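You operate a simulated robot arm through the tools that you are given. There is no shell and no other tool. Be economical: measure what you need, move in short steps, check, and stop when the job is done.

Carry out the task below with a simulated two-armed robot. There is one attempt and no reset: what you move stays moved.

## Task
Move both jars from the blue crate into the green one, then carry the blue crate to the green mat.
Fine: one jar a free cell; free the blue lever to lift and lock it again after. Where these are worked on the way, their far stop is far enough and under half their travel is too little: blue lever.

Only the result counts: the job must be done as asked and must still hold three seconds after the hand-in. Knocking over, shifting, dropping, spilling or breaking anything else fails it.

## Robot
Two 6-joint arms with two-finger parallel grippers on one trunk, on a base that drives. Base frame: it is fixed to the floor where the robot stands at the start and does not move with it; the origin is under the middle of the robot, x ahead of it, y to its left, z up. Readings come in m, degrees, newtons and seconds.
The left shoulder is at the start at [0.07, 0.166, 1.393], the right one opposite. With the tool pointing down near the work surface each hand reaches from about 0.38 to 0.8 m from the robot's upright axis, wherever it stands, measured 20 degrees to its own side. Places, roughly: blue lever [0.4, 0.1, 0.9]; crate [0.5, -0.3, 0.8]; green lever [0.4, -0.3, 0.9]; orange stop [0.4, -0.8, 0.8]; teal stop [0.4, -0.9, 0.8]; top of the green mat [0.7, -0.9, 0.8]. Payload 3.91 kg a hand.
The tool frame of a hand sits at the grasp point between the pads (the TCP): z along the fingers, y along the line on which they close. The tips reach 0.03 m beyond it. The gripper opens to 0.11 m. The fingers are 0.02 m wide and 0.01 m thick; the gripper's body (0.048 by 0.112 m) begins 0.055 m behind the TCP.
Orientation is that of the tool frame in the base frame, as [roll, pitch, yaw] about the fixed x, y, z axes, in that order (R = Rz(yaw) Ry(pitch) Rx(roll)). With the fingers straight down and closing along the base's y, the tool's x points along the base's -x, its y along +y and its z along -z.

## Interface
- The arms move only by the tool servo_tool. It takes "left_moves", "right_moves" or both (then of equal length, played together; a hand with none holds still); each is a list of rows, each a list of 7 numbers: the shift along the tool's x, y, z in m, then the turn, a rotation vector about the tool's x, y, z in degrees, then the closure, from 0 (fully open) to 1 (shut). In form: [[tx, ty, tz, ax, ay, az, fingers], ...]. A call has 1 to 10 rows; each row shifts and turns the commanded pose from where the row before left it, along the tool's axes as they then stand. A row lasts 0.2 s, in which the tool goes at most 0.05 m and 8.6 degrees; a call with a longer step from one row to the next is refused whole, and so is a gripper value outside its range. Where a pose cannot be reached the arm comes as near as it can. A force on the tool above 90 N (or 10 N above the force at the start of the call, whichever is more), or a blocked arm, ends the call early, and 0.2 s more pass. The fingers move at their own pace (about 0.108 m/s each) and stop on an object; they squeeze with about 36 N. The grip force told is the motor's: it shows also when the fingers shut on nothing. Time passes only in rows, and 0.2 s behind the last, so rows that do not move let the fingers close. It gives the time, the measured TCP pose, the force on the tool (base axes), the opening and the grip force at its end, in the units of the frame above (readings bear some noise), with the torque about the TCP (base axes, N m) and any sound that the robot's microphone picked up.
- Cameras (640 x 400 px; columns grow to the right, rows downward): "scene" is now at [0.1143, -0.0319, 1.5911]; the picture's right is [-0.43, -0.90, 0.00], its down [-0.75, 0.36, -0.56] and it looks along [0.50, -0.24, -0.83] (base axes); focal length 282 px, centre (320, 200). "left" rides on the left gripper at [0.077, -0.007, -0.114] in its tool frame; the picture's right is [0.09, 1.00, 0.00], its down [-0.80, 0.07, -0.59] and it looks along [-0.59, 0.05, 0.80] (tool axes); focal length 270 px, centre (320, 200). "right" rides on the right gripper at [0.077, 0.007, -0.114] in its tool frame; the picture's right is [-0.09, 1.00, 0.00], its down [-0.80, -0.07, -0.59] and it looks along [-0.59, -0.05, 0.80] (tool axes); focal length 270 px, centre (320, 200). There is no depth. A picture from a camera that has moved, and an enlarged one, comes with that camera's place and axes in the base frame and with its lens.
- capture(camera): a new picture of that camera. It takes no simulated time.
- raise_lower(by): slides the trunk up (or, below 0, down) by that many m; the arms and the scene camera ride with it, the base frame stays. It gives what a move gives, with no picture.
- roll_base(legs): drives the robot by 1 to 6 legs, each [ahead, left, turn to the left] in m, m and degrees, along the robot's own axes; the way and the turn of a leg run together, so that a leg with both is an arc; at most 1.5 m and 180 degrees a leg. The arms and the cameras ride along, it lands a little off, and it stops where it bumps. It gives what a move gives.
- head_to(pan, tilt): turns the head with the scene camera to pan (to the left, within 86 degrees either way) and tilt (down, from -29 to 69), counted from straight ahead of the robot. It gives what a move gives.
- enlarge(camera, box): a new picture of the part [left, top, right, bottom] of that camera's present view, enlarged. It takes no simulated time.
- finish_job(): hands the job in; it is judged then, once.

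Work in short steps. Places have to be worked out from the pictures, the camera data and where the tool is seen: move nearer, look again, correct. Check each grasp and each placing, and mend what went wrong. You have 120 turns and 108 pictures in all, those below and enlarged ones among them. Open the grippers and draw the arms clear of the work before you hand the job in, unless the task says otherwise; then end with one line.

The tools are called after "Call:" as name(argument=value, ...) on one line, values as JSON. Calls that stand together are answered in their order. servo_tool: Moves the arms, as the interface text tells. Its arguments: {"type":"object","properties":{"left_moves":{"type":"array","items":{"type":"array","items":{"type":"number"}}},"right_moves":{"type":"array","items":{"type":"array","items":{"type":"number"}}}},"required":[]} The other tools are called the same way: raise_lower (by) slides the trunk up or down; roll_base (legs) drives the base; head_to (pan, tilt) turns the head that bears the scene camera; capture (camera) takes a picture; enlarge (camera, box) takes an enlarged picture of a part of a camera's view; finish_job () hands the job in.

At the start:

```text
clock: 0.0
left_eef_pos: [0.6886, 0.061, 0.9997]
left_ee_rot: [-180.0, 0.0, 180.0]
left_wrist_force: [-0.6, 0.6, -0.6]
left_wrist_torque: [-0.02, 0.04, 0.03]
left_gripper_width: 0.1099
left_gripper_force: 0.0
right_eef_pos: [0.5373, -0.4192, 0.9996]
right_ee_rot: [179.9, 0.1, 180.0]
right_wrist_force: [-0.3, 0.5, -0.5]
right_wrist_torque: [-0.01, 0.0, -0.01]
right_gripper_width: 0.11
right_gripper_force: 0.0
trunk travel left (down, up): [-0.888, 0.052]
robot x, y, heading: [-0.0001, 0.0018, 0.0]
head pan, tilt: [-25.3, 56.3]
```

scene: 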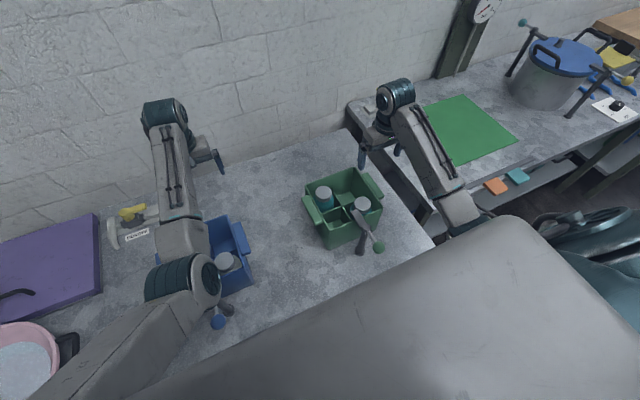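
right: 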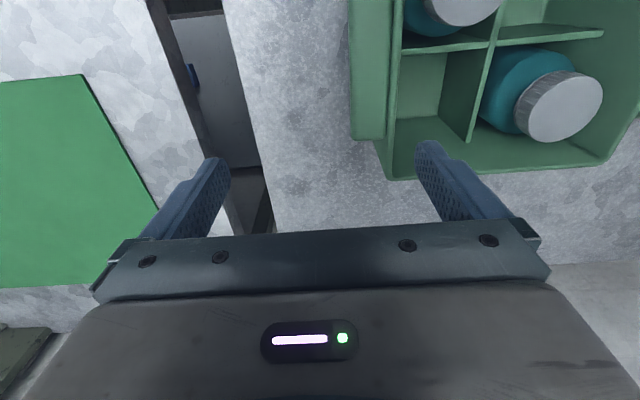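
left: 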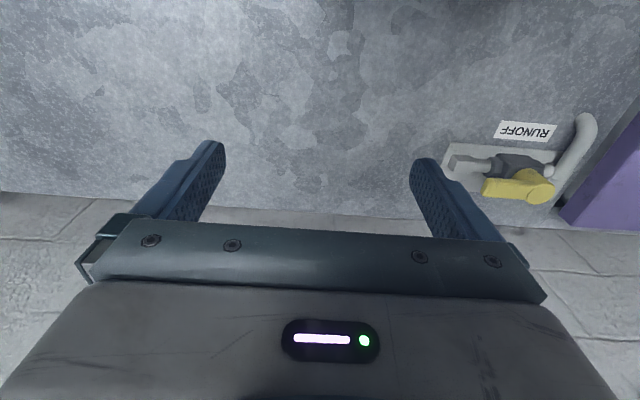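

The left arm hides the blue crate in part. I enlarge the scene picture around both crates first.

Call:
enlarge(camera="scene", box=[150, 160, 410, 340])

Call:
enlarge(camera="scene", box=[400, 0, 640, 220])

```text
2.22 times, centred on (280, 250) of scene
camera zoom: at [0.1143, -0.0319, 1.5911], right [-0.43, -0.9, 0.0], down [-0.75, 0.36, -0.56], along [0.5, -0.24, -0.83], focal length 626 px, centre (409, 89)
```

zoom: 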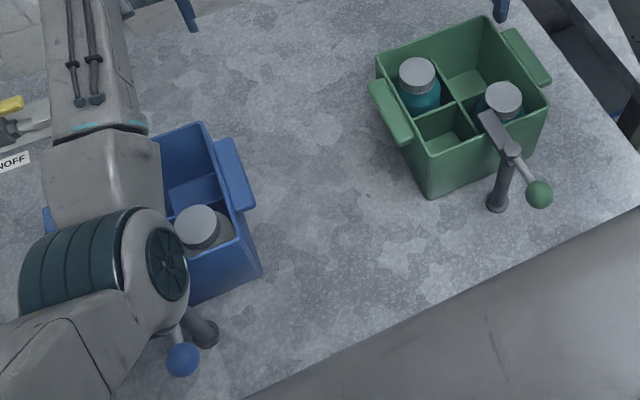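

```text
1.82 times, centred on (520, 110) of scene
camera zoom: at [0.1143, -0.0319, 1.5911], right [-0.43, -0.9, 0.0], down [-0.75, 0.36, -0.56], along [0.5, -0.24, -0.83], focal length 513 px, centre (-44, 364)
```

zoom: 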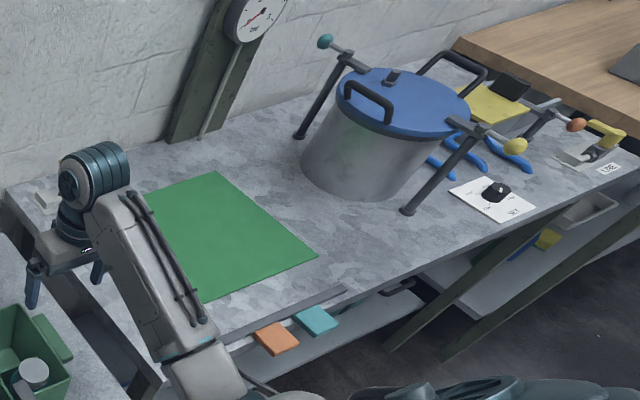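

I move the left hand up and to the left to uncover the blue crate.

Call:
servo_tool(left_moves=[[0, 0, -0.05, 0, 0, 0, 0], [0, 0, -0.05, 0, 0, 0, 0], [0, 0.05, -0.05, 0, 0, 0, 0], [0, 0.05, 0, 0, 0, 0, 0], [0, 0.05, 0, 0, 0, 0, 0], [0, 0.05, 0, 0, 0, 0, 0], [0, 0.05, 0, 0, 0, 0, 0], [0, 0.05, 0, 0, 0, 0, 0]])

Call:
head_to(pan=-15, tilt=60)

Call:
capture(camera="scene")

```text
refused: row 3 steps farther than a row can; nothing moved
```

```text
clock: 0.7
left_eef_pos: [0.6885, 0.0619, 0.999]
left_ee_rot: [-179.9, -0.1, -179.9]
left_wrist_force: [-0.7, 0.2, 0.6]
left_wrist_torque: [0.0, 0.03, 0.05]
left_gripper_width: 0.1101
left_gripper_force: 0.0
right_eef_pos: [0.5383, -0.4185, 0.9999]
right_ee_rot: [180.0, 0.0, -179.9]
right_wrist_force: [0.0, 0.6, 0.2]
right_wrist_torque: [0.0, 0.02, -0.01]
right_gripper_width: 0.11
right_gripper_force: 0.1
trunk travel left (down, up): [-0.888, 0.052]
robot x, y, heading: [0.0012, 0.0025, -0.2]
head pan, tilt: [-15.0, 60.0]
```

```text
102 pictures are left
camera scene: at [0.1146, -0.019, 1.5867], right [-0.26, -0.97, 0.0], down [-0.84, 0.22, -0.5], along [0.48, -0.13, -0.87], focal length 282 px, centre (320, 200)
```

scene: 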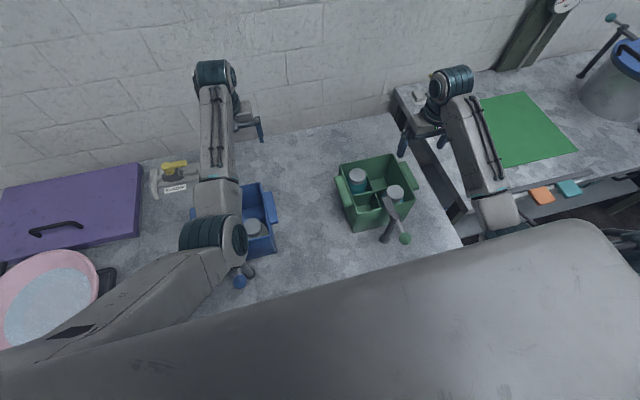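

Redo with legal steps.

Call:
servo_tool(left_moves=[[0, 0, -0.05, 0, 0, 0, 0], [0, 0, -0.05, 0, 0, 0, 0], [0, 0, -0.05, 0, 0, 0, 0], [0, 0.05, 0, 0, 0, 0, 0], [0, 0.05, 0, 0, 0, 0, 0], [0, 0.05, 0, 0, 0, 0, 0], [0, 0.05, 0, 0, 0, 0, 0], [0, 0.05, 0, 0, 0, 0, 0], [0, 0.05, 0, 0, 0, 0, 0]])

Call:
capture(camera="scene")

Call:
enlarge(camera="scene", box=[180, 140, 440, 300])

```text
clock: 2.7
left_eef_pos: [0.7423, 0.3462, 1.1066]
left_ee_rot: [-179.8, 0.0, 179.8]
left_wrist_force: [-0.3, 0.2, -0.4]
left_wrist_torque: [-0.03, 0.0, 0.0]
left_gripper_width: 0.11
left_gripper_force: 0.1
left hand out of reach, approached as far as the arm can: row 2, 3, 4, 5, 6
right_eef_pos: [0.5372, -0.4181, 1.0013]
right_ee_rot: [-180.0, -0.1, 180.0]
right_wrist_force: [-0.9, 0.4, 0.4]
right_wrist_torque: [0.0, -0.03, -0.01]
right_gripper_width: 0.1098
right_gripper_force: 0.0
trunk travel left (down, up): [-0.888, 0.052]
robot x, y, heading: [-0.0006, -0.0018, -0.0]
head pan, tilt: [-15.0, 60.0]
```

```text
101 pictures are left
camera scene: at [0.1145, -0.0163, 1.5867], right [-0.26, -0.97, 0.0], down [-0.84, 0.22, -0.5], along [0.48, -0.13, -0.87], focal length 282 px, centre (320, 200)
```

scene: 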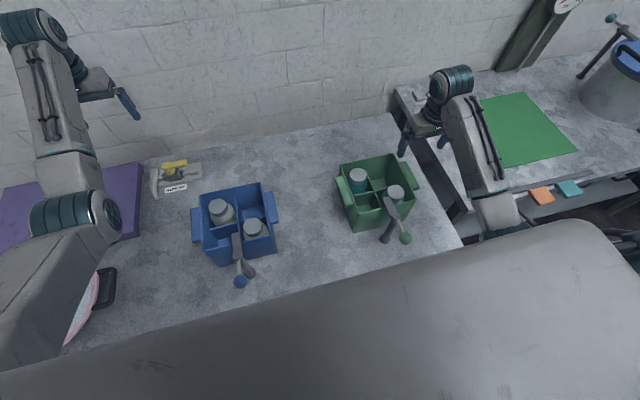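

```text
2.46 times, centred on (310, 220) of scene
camera zoom: at [0.1145, -0.0163, 1.5867], right [-0.26, -0.97, 0.0], down [-0.84, 0.22, -0.5], along [0.48, -0.13, -0.87], focal length 694 px, centre (345, 151)
```

zoom: 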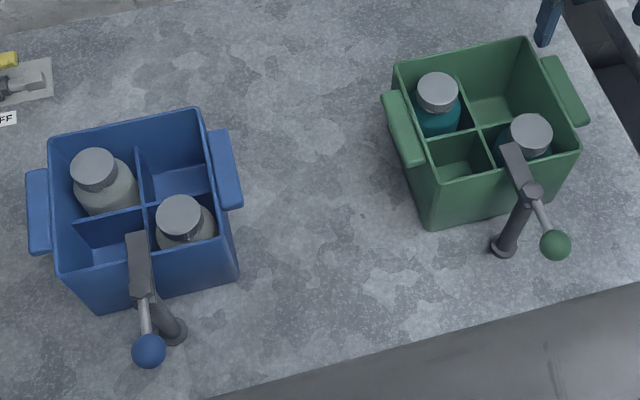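

Both crates read as axis-aligned: blue about x .427–.596, y .031–.203 with its rim at z≈.905; green about centre (.512, −.290). The blue jars sit near (.547,.160) and (.466,.076). The free green cells are far-right (.553,−.333) and near-left (.470,−.248). I bring the right hand over the near blue jar.

Call:
servo_tool(right_moves=[[0, 0, -0.03, 0, 0, 0, 0], [0.007, 0.049, 0, 0, 0, 0, 0], [0.007, 0.049, 0, 0, 0, 0, 0], [0.007, 0.049, 0, 0, 0, 0, 0], [0.007, 0.049, 0, 0, 0, 0, 0], [0.007, 0.049, 0, 0, 0, 0, 0], [0.007, 0.049, 0, 0, 0, 0, 0], [0.007, 0.049, 0, 0, 0, 0, 0], [0.007, 0.049, 0, 0, 0, 0, 0], [0.007, 0.049, 0, 0, 0, 0, 0]])

Call:
servo_tool(right_moves=[[0.007, 0.049, 0, 0, 0, 0, 0], [0, 0, 0, 0, 0, 7.5, 0], [0, 0, 0, 0, 0, 7.5, 0], [0, 0, 0, 0, 0, 7.5, 0], [0, 0, 0, 0, 0, 7.5, 0], [0, 0, 0, 0, 0, 7.5, 0], [0, 0, 0, 0, 0, 7.5, 0.36]])

Call:
capture(camera="right")

Call:
capture(camera="scene")

```text
clock: 4.5
left_eef_pos: [0.7336, 0.351, 1.1094]
left_ee_rot: [-179.8, 0.3, -179.9]
left_wrist_force: [0.4, 0.3, -0.1]
left_wrist_torque: [-0.02, 0.03, 0.01]
left_gripper_width: 0.1099
left_gripper_force: 0.0
right_eef_pos: [0.5072, -0.169, 0.9567]
right_ee_rot: [-174.6, 2.5, 179.1]
right_wrist_force: [-15.1, 1.3, 61.7]
right_wrist_torque: [3.8, 0.97, 0.98]
right_gripper_width: 0.1078
right_gripper_force: 0.1
right hand out of reach, approached as far as the arm can: row 1, 2, 3, 4, 5, 9
trunk travel left (down, up): [-0.888, 0.052]
robot x, y, heading: [-0.0024, 0.0026, 0.4]
head pan, tilt: [-15.0, 60.0]
stopped in row 9 (right hand): the force on the tool passed its limit (the readings are from after the stop); the commanded pose is now the measured one
```

```text
clock: 4.8
left_eef_pos: [0.7351, 0.3488, 1.1103]
left_ee_rot: [-179.7, 0.3, -180.0]
left_wrist_force: [0.4, 0.3, 0.8]
left_wrist_torque: [-0.01, 0.01, 0.0]
left_gripper_width: 0.1101
left_gripper_force: 0.0
right_eef_pos: [0.51, -0.1753, 0.9589]
right_ee_rot: [-173.6, 2.9, 179.0]
right_wrist_force: [-12.4, 2.0, 48.2]
right_wrist_torque: [3.04, 0.75, 0.78]
right_gripper_width: 0.1087
right_gripper_force: 0.0
trunk travel left (down, up): [-0.888, 0.052]
robot x, y, heading: [-0.0041, 0.001, 0.0]
head pan, tilt: [-15.0, 60.0]
stopped in row 1 (right hand): the force on the tool passed its limit (the readings are from after the stop); the commanded pose is now the measured one
```

```text
99 pictures are left
camera right: at [0.4295, -0.1537, 1.068], right [0.11, 0.99, -0.11], down [0.77, -0.02, 0.64], along [0.63, -0.15, -0.76], focal length 270 px, centre (320, 200)
```

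right: 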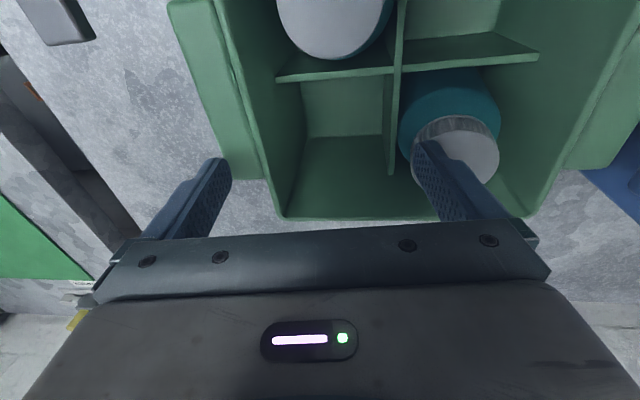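

```text
98 pictures are left
camera scene: at [0.1056, -0.0159, 1.5869], right [-0.26, -0.97, 0.0], down [-0.83, 0.22, -0.5], along [0.49, -0.13, -0.86], focal length 282 px, centre (320, 200)
```

scene: 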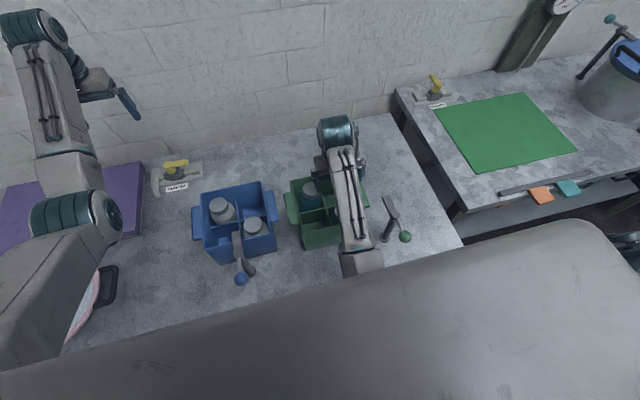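

The hand could not hold its height: it dipped, caught the green crate and dragged it about 0.12 m toward the blue crate. I first lift straight up with the trunk, then look.

Call:
raise_lower(by=0.05)

Call:
capture(camera="right")

Call:
capture(camera="scene")

```text
clock: 5.8
left_eef_pos: [0.7408, 0.3469, 1.1556]
left_ee_rot: [180.0, -0.2, -179.9]
left_wrist_force: [0.0, 0.1, -0.5]
left_wrist_torque: [-0.02, -0.01, 0.0]
left_gripper_width: 0.1099
left_gripper_force: 0.1
right_eef_pos: [0.5161, -0.1764, 1.0029]
right_ee_rot: [-173.5, 2.4, 179.0]
right_wrist_force: [0.4, 0.2, 0.4]
right_wrist_torque: [-0.04, -0.01, 0.01]
right_gripper_width: 0.1098
right_gripper_force: 0.1
trunk travel left (down, up): [-0.938, 0.002]
robot x, y, heading: [-0.0034, 0.0054, 0.1]
head pan, tilt: [-15.0, 60.0]
```

```text
97 pictures are left
camera right: at [0.4358, -0.1545, 1.1134], right [0.11, 0.99, -0.11], down [0.78, -0.02, 0.63], along [0.62, -0.15, -0.77], focal length 270 px, centre (320, 200)
```

right: 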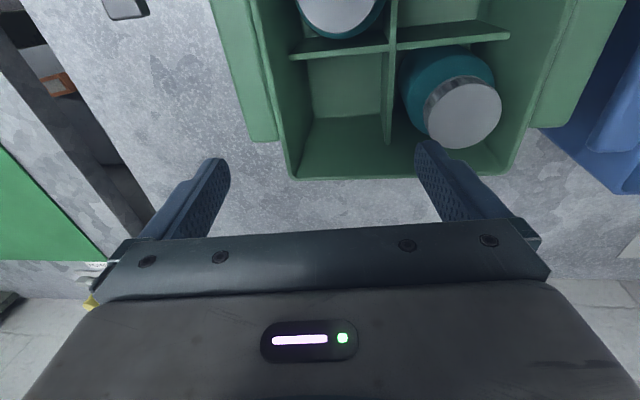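

```text
96 pictures are left
camera scene: at [0.1149, -0.0179, 1.6365], right [-0.26, -0.97, 0.0], down [-0.84, 0.22, -0.5], along [0.48, -0.13, -0.87], focal length 282 px, centre (320, 200)
```

scene: 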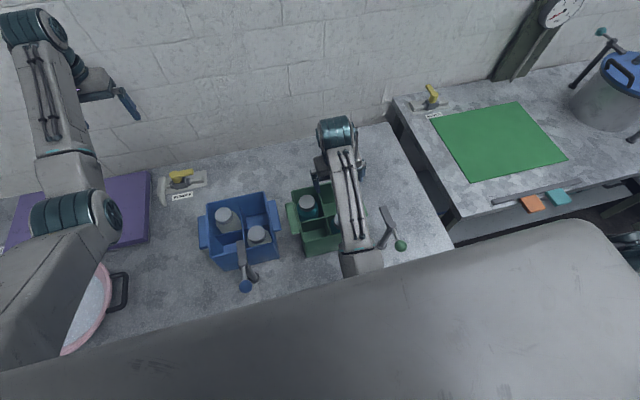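

The hand is free of contact (force ≈0) at z 1.003. I level it, move it up a little and back toward −y in a short step while checking the height.

Call:
servo_tool(right_moves=[[0, 0, -0.01, -6.5, 2.4, -1, 0], [0, 0, -0.01, 0, 0, 0, 0]])

```text
clock: 6.3
left_eef_pos: [0.7413, 0.3466, 1.1562]
left_ee_rot: [180.0, 0.0, -179.9]
left_wrist_force: [-0.1, -1.0, -0.3]
left_wrist_torque: [0.01, -0.01, -0.02]
left_gripper_width: 0.1101
left_gripper_force: 0.2
right_eef_pos: [0.521, -0.168, 1.0043]
right_ee_rot: [179.9, 0.1, 180.0]
right_wrist_force: [-0.1, -0.7, -0.8]
right_wrist_torque: [-0.01, 0.01, 0.0]
right_gripper_width: 0.1103
right_gripper_force: 0.1
right hand out of reach, approached as far as the arm can: row 1, 2
trunk travel left (down, up): [-0.938, 0.002]
robot x, y, heading: [-0.001, -0.0025, 0.2]
head pan, tilt: [-15.0, 60.0]
```

The height ceiling here is only about 1.0 because the robot stands too close. Backing the base about 0.2 m gives more headroom; the right hand's path back lies between the two levers and above everything.

Call:
roll_base(legs=[[-0.2, 0, 0]])

Call:
servo_tool(right_moves=[[0, 0, -0.04, 0, 0, 0, 0], [-0.03, 0, -0.02, 0, 0, 0, 0], [-0.03, 0, -0.02, 0, 0, 0, 0], [-0.04, 0, 0, 0, 0, 0, 0], [-0.04, 0, 0, 0, 0, 0, 0]])

Call:
capture(camera="scene")

```text
clock: 8.0
left_eef_pos: [0.5432, 0.3462, 1.1536]
left_ee_rot: [-179.9, -0.3, -179.8]
left_wrist_force: [-0.2, 0.5, -0.2]
left_wrist_torque: [0.02, 0.02, 0.01]
left_gripper_width: 0.1101
left_gripper_force: 0.0
right_eef_pos: [0.3231, -0.1693, 1.0014]
right_ee_rot: [179.9, 0.0, 180.0]
right_wrist_force: [0.6, 0.2, 0.6]
right_wrist_torque: [0.0, -0.01, 0.02]
right_gripper_width: 0.11
right_gripper_force: 0.1
trunk travel left (down, up): [-0.938, 0.002]
robot x, y, heading: [-0.1989, -0.0003, 0.3]
head pan, tilt: [-15.0, 60.0]
```

```text
clock: 9.2
left_eef_pos: [0.5424, 0.3485, 1.1544]
left_ee_rot: [-179.9, -0.2, -179.8]
left_wrist_force: [0.3, -0.4, 0.4]
left_wrist_torque: [0.02, 0.01, -0.01]
left_gripper_width: 0.1102
left_gripper_force: 0.0
right_eef_pos: [0.4746, -0.157, 1.0336]
right_ee_rot: [180.0, 0.1, -180.0]
right_wrist_force: [-0.4, -0.8, 0.4]
right_wrist_torque: [0.01, 0.0, 0.01]
right_gripper_width: 0.11
right_gripper_force: 0.1
right hand out of reach, approached as far as the arm can: row 1, 2, 3
trunk travel left (down, up): [-0.938, 0.002]
robot x, y, heading: [-0.2002, -0.0047, 0.1]
head pan, tilt: [-15.0, 60.0]
```

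```text
95 pictures are left
camera scene: at [-0.0824, -0.0183, 1.6363], right [-0.26, -0.97, 0.0], down [-0.84, 0.22, -0.5], along [0.48, -0.13, -0.87], focal length 282 px, centre (320, 200)
```

scene: 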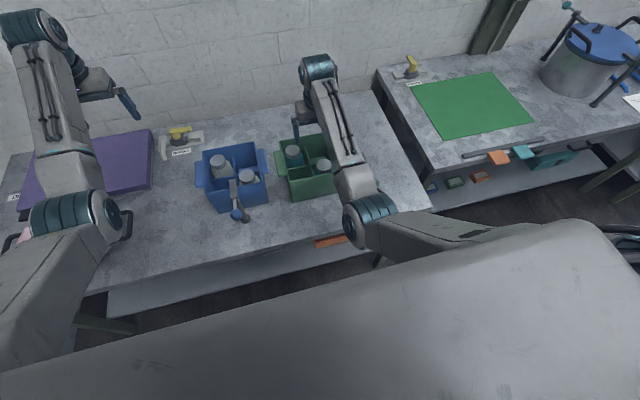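

Now I have headroom. I move the right hand back over toward y −.42, at height, and look at the green crate's new place.

Call:
servo_tool(right_moves=[[-0.03, 0, -0.02, 0, 0, 0, 0], [-0.02, -0.045, 0, 0, 0, 0, 0], [0, -0.05, 0, 0, 0, 0, 0], [0, -0.05, 0, 0, 0, 0, 0], [0, -0.05, 0, 0, 0, 0, 0], [0, -0.05, 0, 0, 0, 0, 0], [0, -0.05, 0, 0, 0, 0, 0]])

Call:
enlarge(camera="scene", box=[180, 90, 440, 250])

Call:
capture(camera="right")

```text
clock: 10.8
left_eef_pos: [0.5395, 0.3463, 1.1584]
left_ee_rot: [-180.0, 0.1, -179.9]
left_wrist_force: [0.0, 0.0, 0.2]
left_wrist_torque: [0.03, 0.0, -0.01]
left_gripper_width: 0.1102
left_gripper_force: 0.1
right_eef_pos: [0.5195, -0.454, 1.053]
right_ee_rot: [179.8, 0.3, -180.0]
right_wrist_force: [0.6, -0.1, -0.8]
right_wrist_torque: [0.01, 0.03, 0.01]
right_gripper_width: 0.11
right_gripper_force: 0.0
trunk travel left (down, up): [-0.938, 0.002]
robot x, y, heading: [-0.1994, -0.0034, 0.0]
head pan, tilt: [-15.0, 60.0]
```

```text
2.46 times, centred on (310, 170) of scene
camera zoom: at [-0.0871, -0.0207, 1.6367], right [-0.26, -0.97, 0.0], down [-0.84, 0.22, -0.5], along [0.48, -0.13, -0.87], focal length 694 px, centre (345, 274)
```

zoom: 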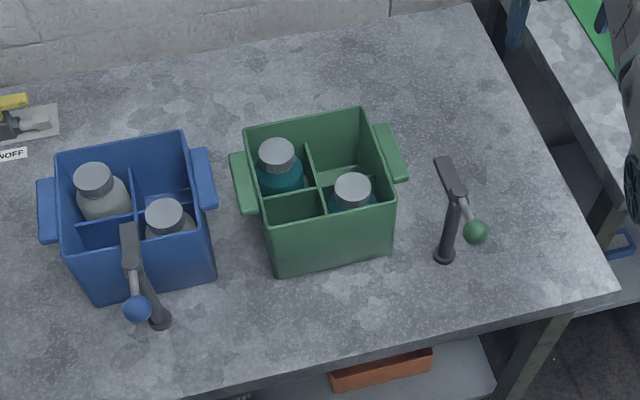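

```text
93 pictures are left
camera right: at [0.4434, -0.4478, 1.1675], right [0.09, 1.0, 0.0], down [0.8, -0.07, 0.6], along [0.6, -0.05, -0.8], focal length 270 px, centre (320, 200)
```

right: 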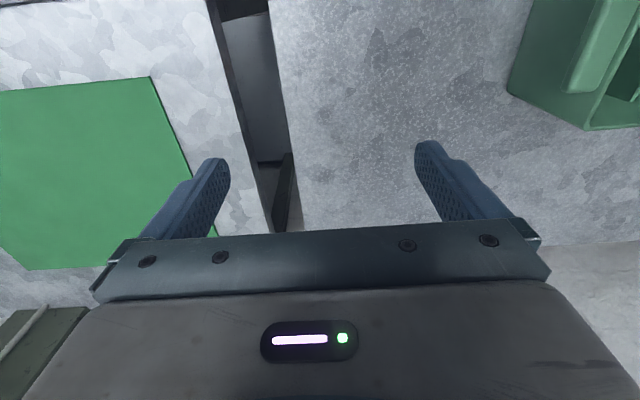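

The green crate now stands near (.495,−.127), and the lever hasn't moved. It should go back to (.512,−.290). I'll straddle its right wall and handle with the right hand, with the inner finger in the empty far-right cell, and slide it flat.

Call:
servo_tool(right_moves=[[-0.007, 0.045, 0, 0, 0, 0, 0], [0, 0.045, 0, 0, 0, 0, 0], [0, 0.045, 0, 0, 0, 0, 0], [0, 0.045, 0, 0, 0, 0, 0], [0, 0.039, 0, 0, 0, 0, 0], [0, 0, 0.04, 0, 0, 0, 0]])

Call:
capture(camera="right")

Call:
enlarge(camera="scene", box=[180, 90, 440, 250])

```text
clock: 12.2
left_eef_pos: [0.5398, 0.3452, 1.1573]
left_ee_rot: [-180.0, 0.0, -179.8]
left_wrist_force: [0.4, -1.3, -0.1]
left_wrist_torque: [0.03, 0.0, -0.01]
left_gripper_width: 0.1101
left_gripper_force: 0.1
right_eef_pos: [0.5283, -0.2362, 1.0118]
right_ee_rot: [179.9, 0.3, 179.9]
right_wrist_force: [0.5, 0.4, 0.3]
right_wrist_torque: [0.0, -0.02, 0.04]
right_gripper_width: 0.1099
right_gripper_force: 0.1
trunk travel left (down, up): [-0.938, 0.002]
robot x, y, heading: [-0.2007, -0.0012, 0.5]
head pan, tilt: [-15.0, 60.0]
```

```text
92 pictures are left
camera right: at [0.4528, -0.2289, 1.1276], right [0.09, 1.0, 0.0], down [0.8, -0.07, 0.6], along [0.6, -0.05, -0.8], focal length 270 px, centre (320, 200)
```

right: 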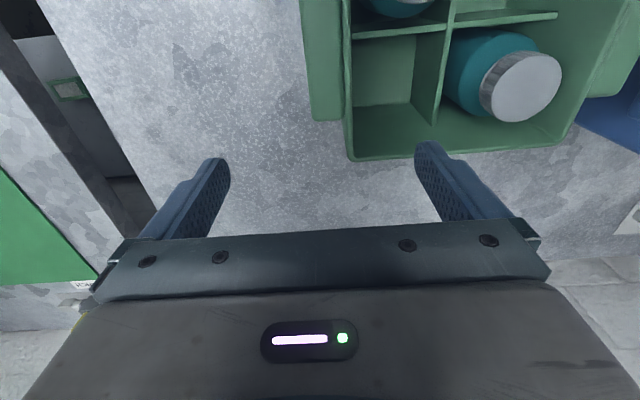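

```text
2.46 times, centred on (310, 170) of scene
camera zoom: at [-0.0857, -0.0201, 1.6366], right [-0.26, -0.97, 0.0], down [-0.84, 0.22, -0.5], along [0.48, -0.13, -0.87], focal length 694 px, centre (345, 274)
```

zoom: 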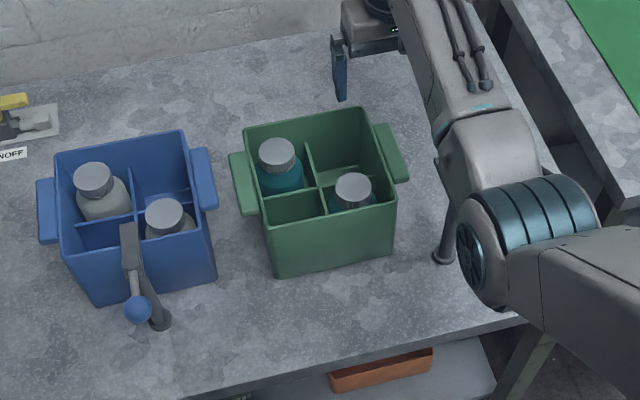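

From the wrist view the green right wall is at y≈−.213, the handle's outer face at −.242 (ending at x≈.537), with no noticeable yaw. Straddling at x .525 is clear, so I descend to z≈.90.

Call:
servo_tool(right_moves=[[0.003, 0, 0.035, 0, 0, 0, 0], [0, 0, 0.035, 0, 0, 0, 0], [0, 0, 0.025, 0, 0, 0, 0], [0, 0, 0.017, 0, 0, 0, 0]])

Call:
capture(camera="right")

```text
clock: 13.2
left_eef_pos: [0.5402, 0.3472, 1.1579]
left_ee_rot: [-179.9, -0.1, -179.8]
left_wrist_force: [0.0, 0.5, -1.1]
left_wrist_torque: [0.0, 0.0, 0.01]
left_gripper_width: 0.11
left_gripper_force: 0.1
right_eef_pos: [0.527, -0.2331, 0.9018]
right_ee_rot: [180.0, 0.3, -180.0]
right_wrist_force: [0.1, -0.4, -0.3]
right_wrist_torque: [-0.02, -0.02, 0.04]
right_gripper_width: 0.11
right_gripper_force: 0.1
trunk travel left (down, up): [-0.938, 0.002]
robot x, y, heading: [-0.2008, -0.0004, -0.0]
head pan, tilt: [-15.0, 60.0]
```

```text
90 pictures are left
camera right: at [0.4502, -0.2264, 1.0167], right [0.09, 1.0, 0.0], down [0.8, -0.07, 0.6], along [0.6, -0.05, -0.8], focal length 270 px, centre (320, 200)
```

right: 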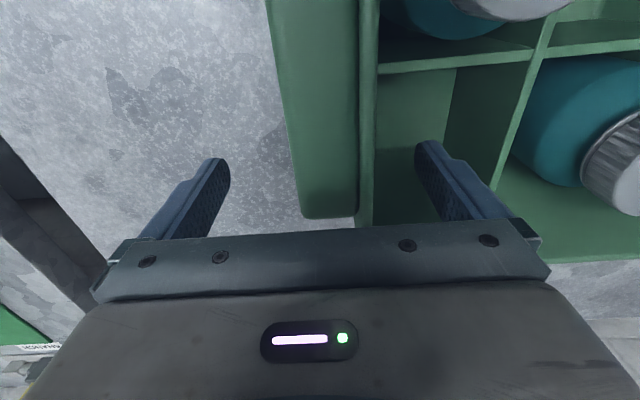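

The fingers straddle wall and handle cleanly. I close on it.

Call:
servo_tool(right_moves=[[0, 0, 0, 0, 0, 0, 0.4], [0, 0, 0, 0, 0, 0, 0.8], [0, 0, 0, 0, 0, 0, 1], [0, 0, 0, 0, 0, 0, 1]])

```text
clock: 14.2
left_eef_pos: [0.5396, 0.3476, 1.1571]
left_ee_rot: [-179.9, -0.1, -179.7]
left_wrist_force: [0.1, 0.4, -0.6]
left_wrist_torque: [0.01, 0.01, 0.0]
left_gripper_width: 0.1098
left_gripper_force: 0.1
right_eef_pos: [0.5268, -0.2338, 0.9005]
right_ee_rot: [179.9, 0.3, 180.0]
right_wrist_force: [-1.0, 2.5, 0.5]
right_wrist_torque: [0.35, -0.01, -0.25]
right_gripper_width: 0.0307
right_gripper_force: 36.0
trunk travel left (down, up): [-0.938, 0.002]
robot x, y, heading: [-0.2012, -0.0006, 0.2]
head pan, tilt: [-15.0, 60.0]
```

Gripped at 0.031 m width. I slide −y in gentle steps.

Call:
servo_tool(right_moves=[[0, -0.015, 0, 0, 0, 0, 1], [0, -0.015, 0, 0, 0, 0, 1], [0, -0.015, 0, 0, 0, 0, 1], [0, -0.015, 0, 0, 0, 0, 1], [0, -0.015, 0, 0, 0, 0, 1], [0, -0.015, 0, 0, 0, 0, 1]])

Call:
enlarge(camera="scene", box=[180, 90, 440, 250])

```text
clock: 15.6
left_eef_pos: [0.5405, 0.3472, 1.1575]
left_ee_rot: [180.0, -0.1, -179.8]
left_wrist_force: [-0.2, -0.3, -0.1]
left_wrist_torque: [0.02, -0.02, 0.0]
left_gripper_width: 0.1101
left_gripper_force: 0.1
right_eef_pos: [0.5263, -0.324, 0.9015]
right_ee_rot: [180.0, 0.4, -180.0]
right_wrist_force: [1.1, 1.7, -0.1]
right_wrist_torque: [0.14, -0.1, -0.18]
right_gripper_width: 0.031
right_gripper_force: 36.1
trunk travel left (down, up): [-0.938, 0.002]
robot x, y, heading: [-0.202, -0.002, 0.5]
head pan, tilt: [-15.0, 60.0]
```

```text
2.46 times, centred on (310, 170) of scene
camera zoom: at [-0.0858, -0.019, 1.6366], right [-0.26, -0.97, 0.0], down [-0.84, 0.22, -0.5], along [0.48, -0.13, -0.87], focal length 694 px, centre (345, 274)
```

zoom: 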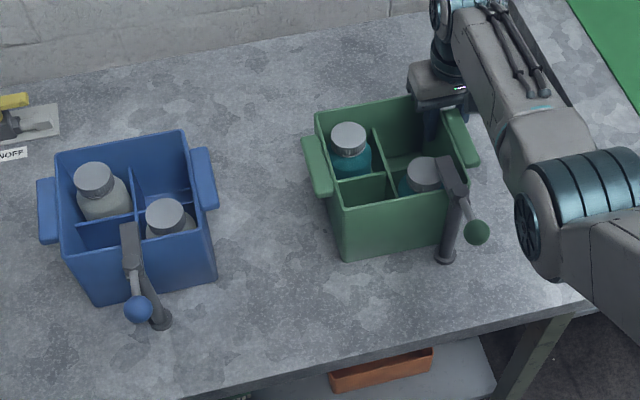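

It follows well with little force. I shift +x by 0.017 and continue −y by about 0.07.

Call:
servo_tool(right_moves=[[-0.009, 0, 0, 0, 0, 0, 1], [-0.008, 0, 0, 0, 0, 0, 1], [0, -0.014, 0, 0, 0, 0, 1], [0, -0.014, 0, 0, 0, 0, 1], [0, -0.014, 0, 0, 0, 0, 1], [0, -0.014, 0, 0, 0, 0, 1], [0, -0.014, 0, 0, 0, 0, 1]])

Call:
enlarge(camera="scene", box=[180, 90, 440, 250])

```text
clock: 17.1
left_eef_pos: [0.5428, 0.345, 1.1561]
left_ee_rot: [-179.9, -0.2, -179.8]
left_wrist_force: [0.8, 0.5, -0.2]
left_wrist_torque: [0.03, -0.02, 0.02]
left_gripper_width: 0.1101
left_gripper_force: 0.1
right_eef_pos: [0.5419, -0.3937, 0.9013]
right_ee_rot: [179.9, 0.2, 180.0]
right_wrist_force: [0.4, 0.7, -2.5]
right_wrist_torque: [-0.41, -0.19, -0.22]
right_gripper_width: 0.0307
right_gripper_force: 36.2
trunk travel left (down, up): [-0.938, 0.002]
robot x, y, heading: [-0.2008, -0.0001, 0.2]
head pan, tilt: [-15.0, 60.0]
```

```text
2.46 times, centred on (310, 170) of scene
camera zoom: at [-0.0847, -0.0202, 1.6364], right [-0.26, -0.97, 0.0], down [-0.84, 0.22, -0.5], along [0.48, -0.13, -0.87], focal length 694 px, centre (345, 274)
```

zoom: 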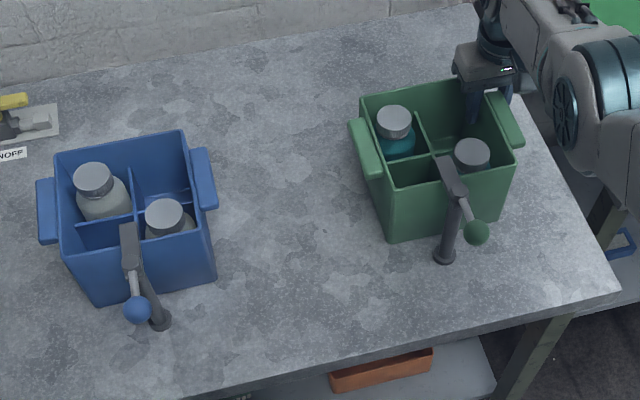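

Comparing with the original picture, the crate is now about 0.013 m too far toward −y (x is right). I correct that.

Call:
servo_tool(right_moves=[[0, 0.007, 0, 0, 0, 0, 1], [0, 0.006, 0, 0, 0, 0, 1], [0, 0, 0, 0, 0, 0, 1]])

Call:
enlarge(camera="scene", box=[300, 110, 430, 200])

```text
clock: 17.9
left_eef_pos: [0.5413, 0.3455, 1.1569]
left_ee_rot: [180.0, -0.1, -179.8]
left_wrist_force: [-0.8, -1.2, 0.3]
left_wrist_torque: [0.01, -0.01, 0.02]
left_gripper_width: 0.11
left_gripper_force: 0.0
right_eef_pos: [0.5432, -0.3824, 0.9031]
right_ee_rot: [179.9, 0.4, 179.9]
right_wrist_force: [-0.2, -2.2, 0.0]
right_wrist_torque: [0.34, 0.46, 0.27]
right_gripper_width: 0.031
right_gripper_force: 36.2
trunk travel left (down, up): [-0.938, 0.002]
robot x, y, heading: [-0.2001, 0.0022, 0.2]
head pan, tilt: [-15.0, 60.0]
```

```text
4.44 times, centred on (365, 155) of scene
camera zoom: at [-0.0859, -0.0194, 1.6366], right [-0.26, -0.97, 0.0], down [-0.84, 0.22, -0.5], along [0.48, -0.13, -0.87], focal length 1253 px, centre (120, 400)
```

zoom: 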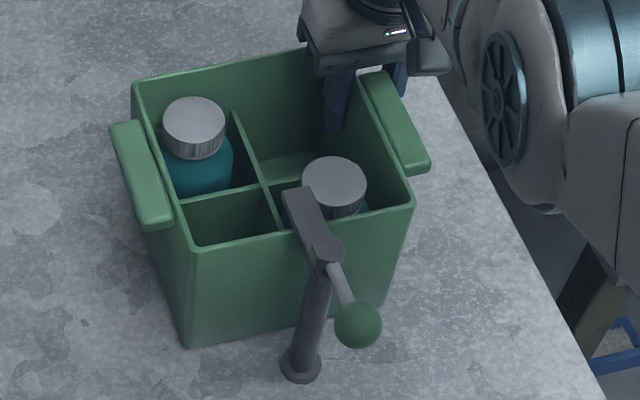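

It is now within ~3 mm of its original relation to the lever. I nudge a last 3 mm, release, and lift out.

Call:
servo_tool(right_moves=[[0, 0.003, 0, 0, 0, 0, 1], [0, 0, 0, 0, 0, 0, 0.5], [0, 0, 0, 0, 0, 0, 0], [0, 0, -0.03, 0, 0, 0, 0], [0, 0, -0.04, 0, 0, 0, 0], [0, 0, -0.04, 0, 0, 0, 0], [0, 0, -0.04, 0, 0, 0, 0]])

Call:
capture(camera="right")

```text
clock: 19.6
left_eef_pos: [0.5401, 0.3463, 1.158]
left_ee_rot: [-179.9, 0.1, -179.8]
left_wrist_force: [-0.4, -1.2, -0.2]
left_wrist_torque: [0.03, 0.02, 0.0]
left_gripper_width: 0.11
left_gripper_force: 0.1
right_eef_pos: [0.5408, -0.3776, 1.0521]
right_ee_rot: [179.9, 0.2, -179.9]
right_wrist_force: [0.9, -0.3, 0.3]
right_wrist_torque: [0.0, 0.03, 0.0]
right_gripper_width: 0.1101
right_gripper_force: 0.1
trunk travel left (down, up): [-0.938, 0.002]
robot x, y, heading: [-0.2006, -0.0005, 0.2]
head pan, tilt: [-15.0, 60.0]
```

```text
86 pictures are left
camera right: at [0.4653, -0.371, 1.1677], right [0.09, 1.0, 0.0], down [0.8, -0.07, 0.6], along [0.6, -0.05, -0.8], focal length 270 px, centre (320, 200)
```

right: 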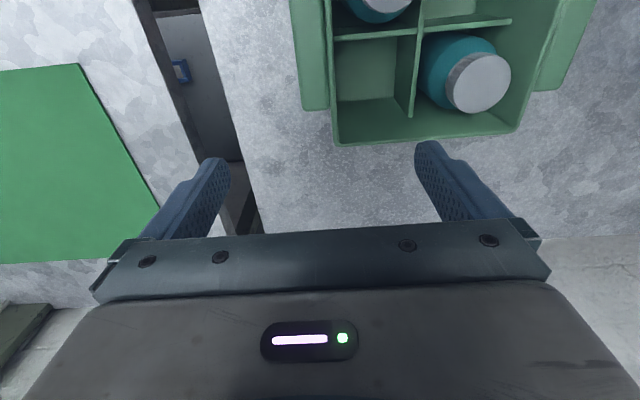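

The wrist camera agrees with its start view within ~5 mm, so the green crate is restored. I now head for the near blue jar in two short transits at z≈1.04, checking reach.

Call:
servo_tool(right_moves=[[0.0, 0.045, 0.003, 0, 0, 0, 0], [0.0, 0.045, 0.003, 0, 0, 0, 0], [0.0, 0.045, 0.003, 0, 0, 0, 0], [0.0, 0.045, 0.003, 0, 0, 0, 0], [0.005, 0.045, 0.003, 0, 0, 0, 0]])

```text
clock: 20.8
left_eef_pos: [0.5403, 0.349, 1.1563]
left_ee_rot: [-179.8, 0.0, -180.0]
left_wrist_force: [0.0, 0.1, 0.3]
left_wrist_torque: [-0.02, 0.02, 0.01]
left_gripper_width: 0.1103
left_gripper_force: 0.1
right_eef_pos: [0.5362, -0.1501, 1.0386]
right_ee_rot: [-179.9, 0.2, 179.9]
right_wrist_force: [-0.7, 0.8, -0.3]
right_wrist_torque: [-0.03, -0.04, 0.02]
right_gripper_width: 0.11
right_gripper_force: 0.0
trunk travel left (down, up): [-0.938, 0.002]
robot x, y, heading: [-0.1984, 0.0014, -0.1]
head pan, tilt: [-15.0, 60.0]
```

Reach is fine. Continue to over the near blue jar and turn +45° about the tool's z.

Call:
servo_tool(right_moves=[[0.01, 0.045, 0.002, 0, 0, 7.5, 0.2], [0.014, 0.045, 0.002, 0, 0, 0, 0.36], [0.014, 0.045, 0.002, 0, 0, 0, 0.36], [0.014, 0.045, 0.002, 0, 0, 0, 0.36], [0.012, 0.045, 0.002, 0, 0, 0, 0.36]])

```text
clock: 21.9
left_eef_pos: [0.5409, 0.3472, 1.1566]
left_ee_rot: [-179.9, -0.1, -179.8]
left_wrist_force: [0.9, -0.5, -0.3]
left_wrist_torque: [0.0, 0.02, 0.0]
left_gripper_width: 0.1097
left_gripper_force: 0.2
right_eef_pos: [0.5243, 0.0542, 1.0169]
right_ee_rot: [179.9, 0.2, 172.6]
right_wrist_force: [0.0, 0.7, -0.3]
right_wrist_torque: [0.02, 0.01, 0.01]
right_gripper_width: 0.0703
right_gripper_force: 0.1
right hand out of reach, approached as far as the arm can: row 5
trunk travel left (down, up): [-0.938, 0.002]
robot x, y, heading: [-0.2018, 0.0011, 0.2]
head pan, tilt: [-15.0, 60.0]
```

The right hand runs out of height on its far side. Better: grab with the left hand and let the base carry it sideways. I return the right hand to its own side.

Call:
servo_tool(right_moves=[[0, -0.02, 0, 0, 0, -7.5, 0.36], [0, -0.045, 0, 0, 0, 0, 0.36], [0, -0.045, 0, 0, 0, 0, 0.36], [0, -0.045, -0.004, 0, 0, 0, 0.36], [0, -0.045, -0.006, 0, 0, 0, 0.36], [0, -0.045, -0.008, 0, 0, 0, 0.36], [0, -0.045, -0.01, 0, 0, 0, 0.36], [0, -0.045, -0.01, 0, 0, 0, 0.36], [0, -0.045, 0, 0, 0, 0, 0.36], [0, -0.045, 0, 0, 0, 0, 0.36]])

Call:
servo_tool(left_moves=[[0, -0.02, 0.045, 0, 0, 0, 0.36], [0, -0.03, 0.03, 0, 0, 0, 0.36], [0, -0.045, 0, 0, 0, 0, 0.36], [0, -0.045, 0, 0, 0, 0, 0.36], [0, -0.045, 0, 0, 0, 0, 0.36], [0.01, -0.045, 0, 0, 0, 0, 0.36], [0.02, -0.04, 0, 0, 0, 0, 0.36]])

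```text
clock: 24.1
left_eef_pos: [0.5406, 0.3459, 1.1571]
left_ee_rot: [180.0, -0.1, -179.7]
left_wrist_force: [-0.1, -0.2, 0.4]
left_wrist_torque: [0.04, -0.02, 0.01]
left_gripper_width: 0.1101
left_gripper_force: 0.0
right_eef_pos: [0.5191, -0.3737, 1.0586]
right_ee_rot: [179.8, 0.3, 180.0]
right_wrist_force: [-0.3, -0.5, 0.6]
right_wrist_torque: [0.04, -0.02, 0.03]
right_gripper_width: 0.0703
right_gripper_force: 0.1
trunk travel left (down, up): [-0.938, 0.002]
robot x, y, heading: [-0.2043, 0.0016, 0.3]
head pan, tilt: [-15.0, 60.0]
```

```text
clock: 25.8
left_eef_pos: [0.5085, 0.0752, 1.0831]
left_ee_rot: [179.8, 0.0, -179.8]
left_wrist_force: [-0.6, -0.1, 0.3]
left_wrist_torque: [-0.01, -0.02, -0.01]
left_gripper_width: 0.0704
left_gripper_force: 0.0
right_eef_pos: [0.5187, -0.3733, 1.0574]
right_ee_rot: [179.8, 0.3, 180.0]
right_wrist_force: [0.2, -0.7, 1.4]
right_wrist_torque: [0.03, 0.0, 0.01]
right_gripper_width: 0.0703
right_gripper_force: 0.1
trunk travel left (down, up): [-0.938, 0.002]
robot x, y, heading: [-0.2015, -0.0023, -0.1]
head pan, tilt: [-15.0, 60.0]
```

The left hand reaches here comfortably. I turn it 45°, go nearer and look.

Call:
servo_tool(left_moves=[[0.03, 0, 0.02, 0, 0, 0, 0.36], [0, 0, 0.02, 0, 0, 7.5, 0.36], [0, 0, 0, 0, 0, 7.5, 0.36], [0, 0, 0, 0, 0, 7.5, 0.36], [0, 0, 0, 0, 0, 7.5, 0.36], [0, 0, 0, 0, 0, 7.5, 0.36], [0, 0, 0, 0, 0, 7.5, 0.36]])

Call:
capture(camera="left")

```text
clock: 27.4
left_eef_pos: [0.4799, 0.0771, 1.0427]
left_ee_rot: [-180.0, 0.0, 135.1]
left_wrist_force: [0.9, 0.1, -0.3]
left_wrist_torque: [-0.01, 0.0, 0.02]
left_gripper_width: 0.0703
left_gripper_force: 0.1
right_eef_pos: [0.5193, -0.3702, 1.0566]
right_ee_rot: [179.9, 0.3, -179.9]
right_wrist_force: [-0.6, 0.5, -0.6]
right_wrist_torque: [-0.01, 0.03, 0.01]
right_gripper_width: 0.0703
right_gripper_force: 0.0
trunk travel left (down, up): [-0.938, 0.002]
robot x, y, heading: [-0.2011, -0.0056, 0.1]
head pan, tilt: [-15.0, 60.0]
```

```text
85 pictures are left
camera left: at [0.4211, 0.1261, 1.1556], right [0.64, 0.77, 0.0], down [0.62, -0.52, 0.59], along [0.46, -0.38, -0.8], focal length 270 px, centre (320, 200)
```

left: 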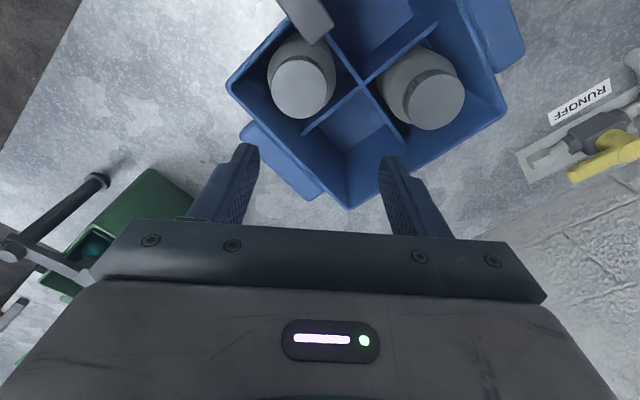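

The near cap is at about (.460,.0725), with the jaw clear of the finger line. I centre over it and lower to z≈.97 for a check.

Call:
servo_tool(left_moves=[[0.011, -0.0174, 0, 0, 0, 0, 0.36], [0, 0, 0.035, 0, 0, 0, 0.36], [0, 0, 0.038, 0, 0, 0, 0.36]])

Call:
capture(camera="left")

Call:
enlarge(camera="scene", box=[180, 90, 310, 220])

```text
clock: 28.1
left_eef_pos: [0.4621, 0.0721, 0.9674]
left_ee_rot: [-179.9, 0.1, 135.2]
left_wrist_force: [-0.3, 0.0, -0.5]
left_wrist_torque: [0.0, 0.03, 0.01]
left_gripper_width: 0.0702
left_gripper_force: 0.0
right_eef_pos: [0.5207, -0.37, 1.0575]
right_ee_rot: [-180.0, 0.2, -179.9]
right_wrist_force: [0.8, 0.2, -0.1]
right_wrist_torque: [0.02, 0.04, 0.0]
right_gripper_width: 0.0701
right_gripper_force: 0.0
trunk travel left (down, up): [-0.938, 0.002]
robot x, y, heading: [-0.1999, -0.0008, 0.2]
head pan, tilt: [-15.0, 60.0]
```

```text
84 pictures are left
camera left: at [0.4016, 0.1215, 1.0816], right [0.64, 0.77, 0.0], down [0.62, -0.51, 0.59], along [0.46, -0.38, -0.8], focal length 270 px, centre (320, 200)
```

left: 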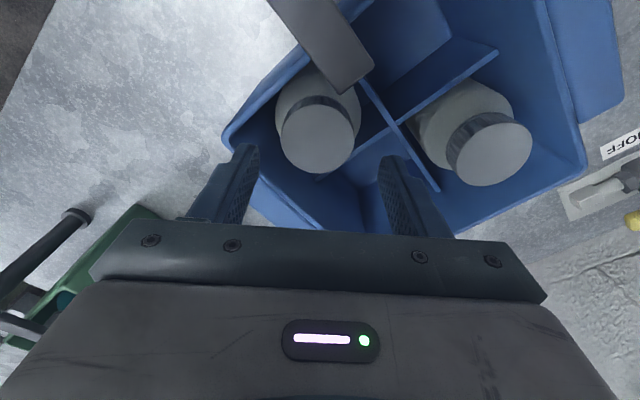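

```text
3.08 times, centred on (245, 155) of scene
camera zoom: at [-0.0845, -0.0177, 1.6366], right [-0.26, -0.97, 0.0], down [-0.84, 0.22, -0.5], along [0.48, -0.13, -0.87], focal length 868 px, centre (551, 338)
```

zoom: 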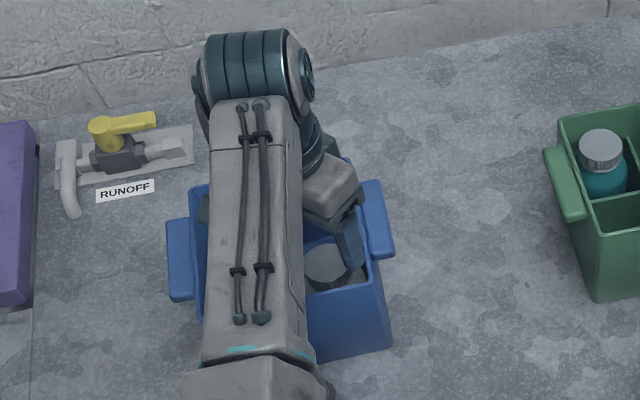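

The cap is centred at (.462,.070) with ~.052 diameter, and the TCP is aligned. I descend to z≈.895 and close.

Call:
servo_tool(left_moves=[[0, -0.001, 0.03, 0, 0, 0, 0.36], [0, 0, 0.025, 0, 0, 0, 0.36], [0, 0, 0.017, 0, 0, 0, 0.36], [0, 0, 0, 0, 0, 0, 0.7], [0, 0, 0, 0, 0, 0, 1], [0, 0, 0, 0, 0, 0, 1]])

```text
clock: 28.7
left_eef_pos: [0.4658, 0.0697, 0.9608]
left_ee_rot: [178.7, 2.4, 135.2]
left_wrist_force: [-19.0, 4.0, 58.9]
left_wrist_torque: [-2.16, 2.23, -0.77]
left_gripper_width: 0.0748
left_gripper_force: 4.7
right_eef_pos: [0.5109, -0.3689, 1.0642]
right_ee_rot: [-180.0, 0.7, -179.9]
right_wrist_force: [0.6, 0.0, -0.4]
right_wrist_torque: [-0.03, 0.04, 0.0]
right_gripper_width: 0.0703
right_gripper_force: 0.0
trunk travel left (down, up): [-0.938, 0.002]
robot x, y, heading: [-0.2024, -0.0017, 0.2]
head pan, tilt: [-15.0, 60.0]
stopped in row 2 (left hand): the force on the tool passed its limit (the readings are from after the stop); the commanded pose is now the measured one
```

Blocked at z≈.96, so the fingertips meet something near .93. I raise slightly and look.

Call:
servo_tool(left_moves=[[0, 0, -0.015, 0, 0, 0, 0.36], [0, 0, -0.005, 0, 0, 0, 0.36]])

Call:
capture(camera="left")

Call:
capture(camera="scene")

```text
clock: 29.3
left_eef_pos: [0.47, 0.0713, 0.9641]
left_ee_rot: [179.3, 1.3, 135.3]
left_wrist_force: [1.1, -0.1, 1.0]
left_wrist_torque: [-0.01, -0.01, 0.0]
left_gripper_width: 0.0704
left_gripper_force: 0.1
right_eef_pos: [0.5205, -0.3699, 1.0563]
right_ee_rot: [-180.0, 0.2, 179.9]
right_wrist_force: [-0.2, -0.2, 0.6]
right_wrist_torque: [0.0, -0.01, -0.03]
right_gripper_width: 0.0706
right_gripper_force: 0.0
trunk travel left (down, up): [-0.938, 0.002]
robot x, y, heading: [-0.2028, 0.0012, 0.3]
head pan, tilt: [-15.0, 60.0]
```

```text
82 pictures are left
camera left: at [0.4071, 0.1216, 1.0759], right [0.64, 0.77, 0.01], down [0.6, -0.51, 0.61], along [0.48, -0.39, -0.79], focal length 270 px, centre (320, 200)
```

left: 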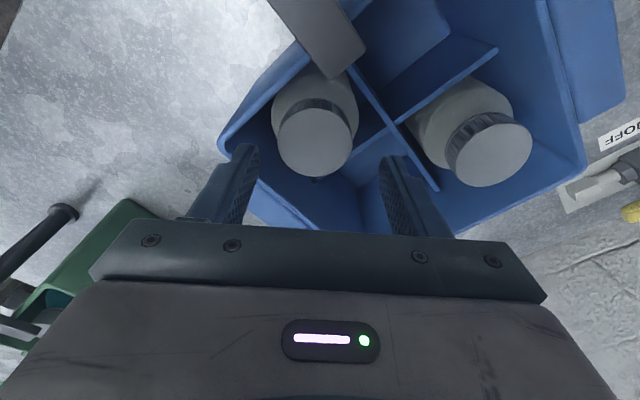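

```text
81 pictures are left
camera scene: at [-0.0847, -0.0166, 1.636], right [-0.25, -0.97, 0.0], down [-0.84, 0.22, -0.5], along [0.48, -0.13, -0.87], focal length 282 px, centre (320, 200)
```

scene: 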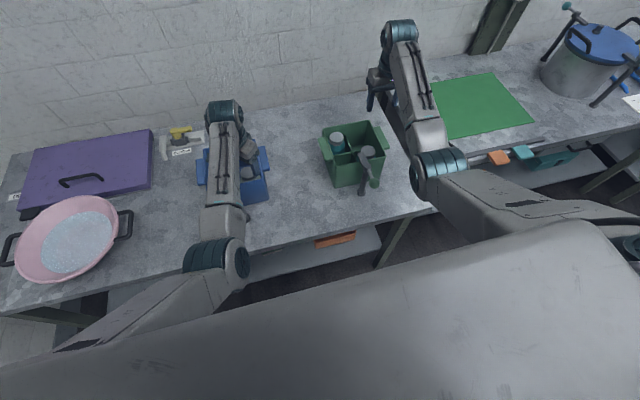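

The fingertip struck the blue crate's rim: triangulation puts the cap top at z≈.919 and the rim at ≈.92, so the jar is nearer (.457,.075). I level the hand, narrow to 0.058 m, recentre and look again.

Call:
servo_tool(left_moves=[[0.0094, -0.0062, -0.012, 0.7, 1.3, 0, 0.473], [0, 0, 0, 0, 0, 0, 0.473]])

Call:
enlarge(camera="left", box=[200, 40, 440, 200])

```text
clock: 29.9
left_eef_pos: [0.4593, 0.0725, 0.9781]
left_ee_rot: [179.8, 0.2, 135.2]
left_wrist_force: [1.2, -0.7, 0.1]
left_wrist_torque: [-0.02, -0.01, 0.0]
left_gripper_width: 0.0582
left_gripper_force: 0.1
right_eef_pos: [0.5196, -0.3701, 1.0571]
right_ee_rot: [179.9, 0.2, -180.0]
right_wrist_force: [0.0, 0.4, 1.2]
right_wrist_torque: [-0.03, -0.04, -0.02]
right_gripper_width: 0.0702
right_gripper_force: 0.1
trunk travel left (down, up): [-0.938, 0.002]
robot x, y, heading: [-0.1982, 0.0011, 0.0]
head pan, tilt: [-15.0, 60.0]
```

```text
2.50 times, centred on (320, 120) of left
camera zoom: at [0.3984, 0.1217, 1.0914], right [0.64, 0.77, 0.0], down [0.62, -0.51, 0.6], along [0.46, -0.38, -0.8], focal length 676 px, centre (320, 400)
```

zoom: 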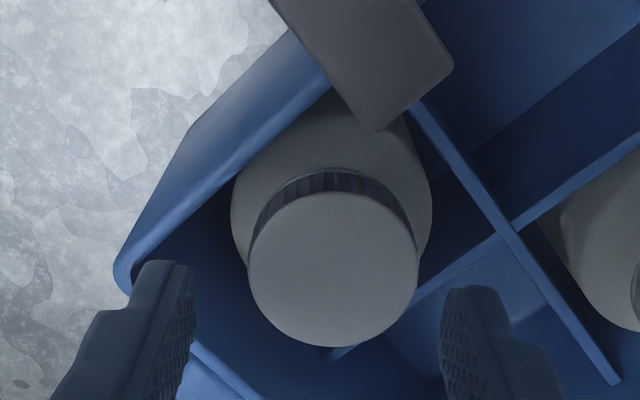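

The cap diameter is ~.047 and its centre is within ~2 mm of the present TCP. I descend gently.

Call:
servo_tool(left_moves=[[0, 0.001, 0.02, 0, 0, 0, 0.473], [0, 0, 0.02, 0, 0, 0, 0.473], [0, 0, 0.012, 0, 0, 0, 0.473], [0, 0, 0.012, 0, 0, 0, 0.473], [0, 0, 0.009, 0, 0, 0, 0.473]])

Call:
capture(camera="left")

```text
clock: 30.6
left_eef_pos: [0.4684, 0.0693, 0.961]
left_ee_rot: [178.4, 2.6, 135.3]
left_wrist_force: [-20.2, 4.9, 67.8]
left_wrist_torque: [-1.47, 2.95, -0.62]
left_gripper_width: 0.0627
left_gripper_force: 4.8
right_eef_pos: [0.5117, -0.3703, 1.0619]
right_ee_rot: [-180.0, 0.7, -180.0]
right_wrist_force: [-0.4, 0.8, -0.7]
right_wrist_torque: [0.01, 0.04, 0.03]
right_gripper_width: 0.0704
right_gripper_force: 0.1
trunk travel left (down, up): [-0.938, 0.002]
robot x, y, heading: [-0.1987, 0.0031, 0.0]
head pan, tilt: [-15.0, 60.0]
stopped in row 3 (left hand): the force on the tool passed its limit (the readings are from after the stop); the commanded pose is now the measured one
```

```text
79 pictures are left
camera left: at [0.4027, 0.12, 1.0703], right [0.64, 0.77, 0.02], down [0.59, -0.51, 0.63], along [0.5, -0.39, -0.77], focal length 270 px, centre (320, 200)
```

left: 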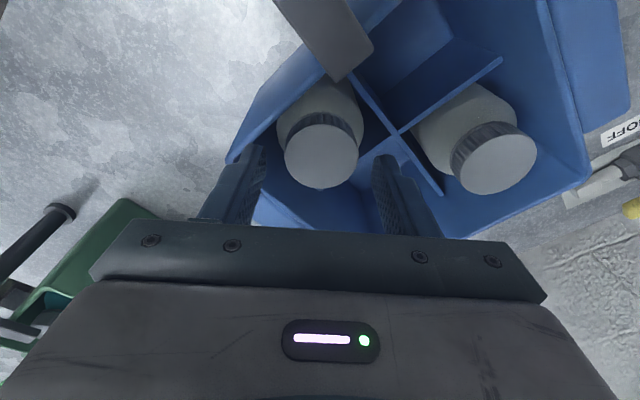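

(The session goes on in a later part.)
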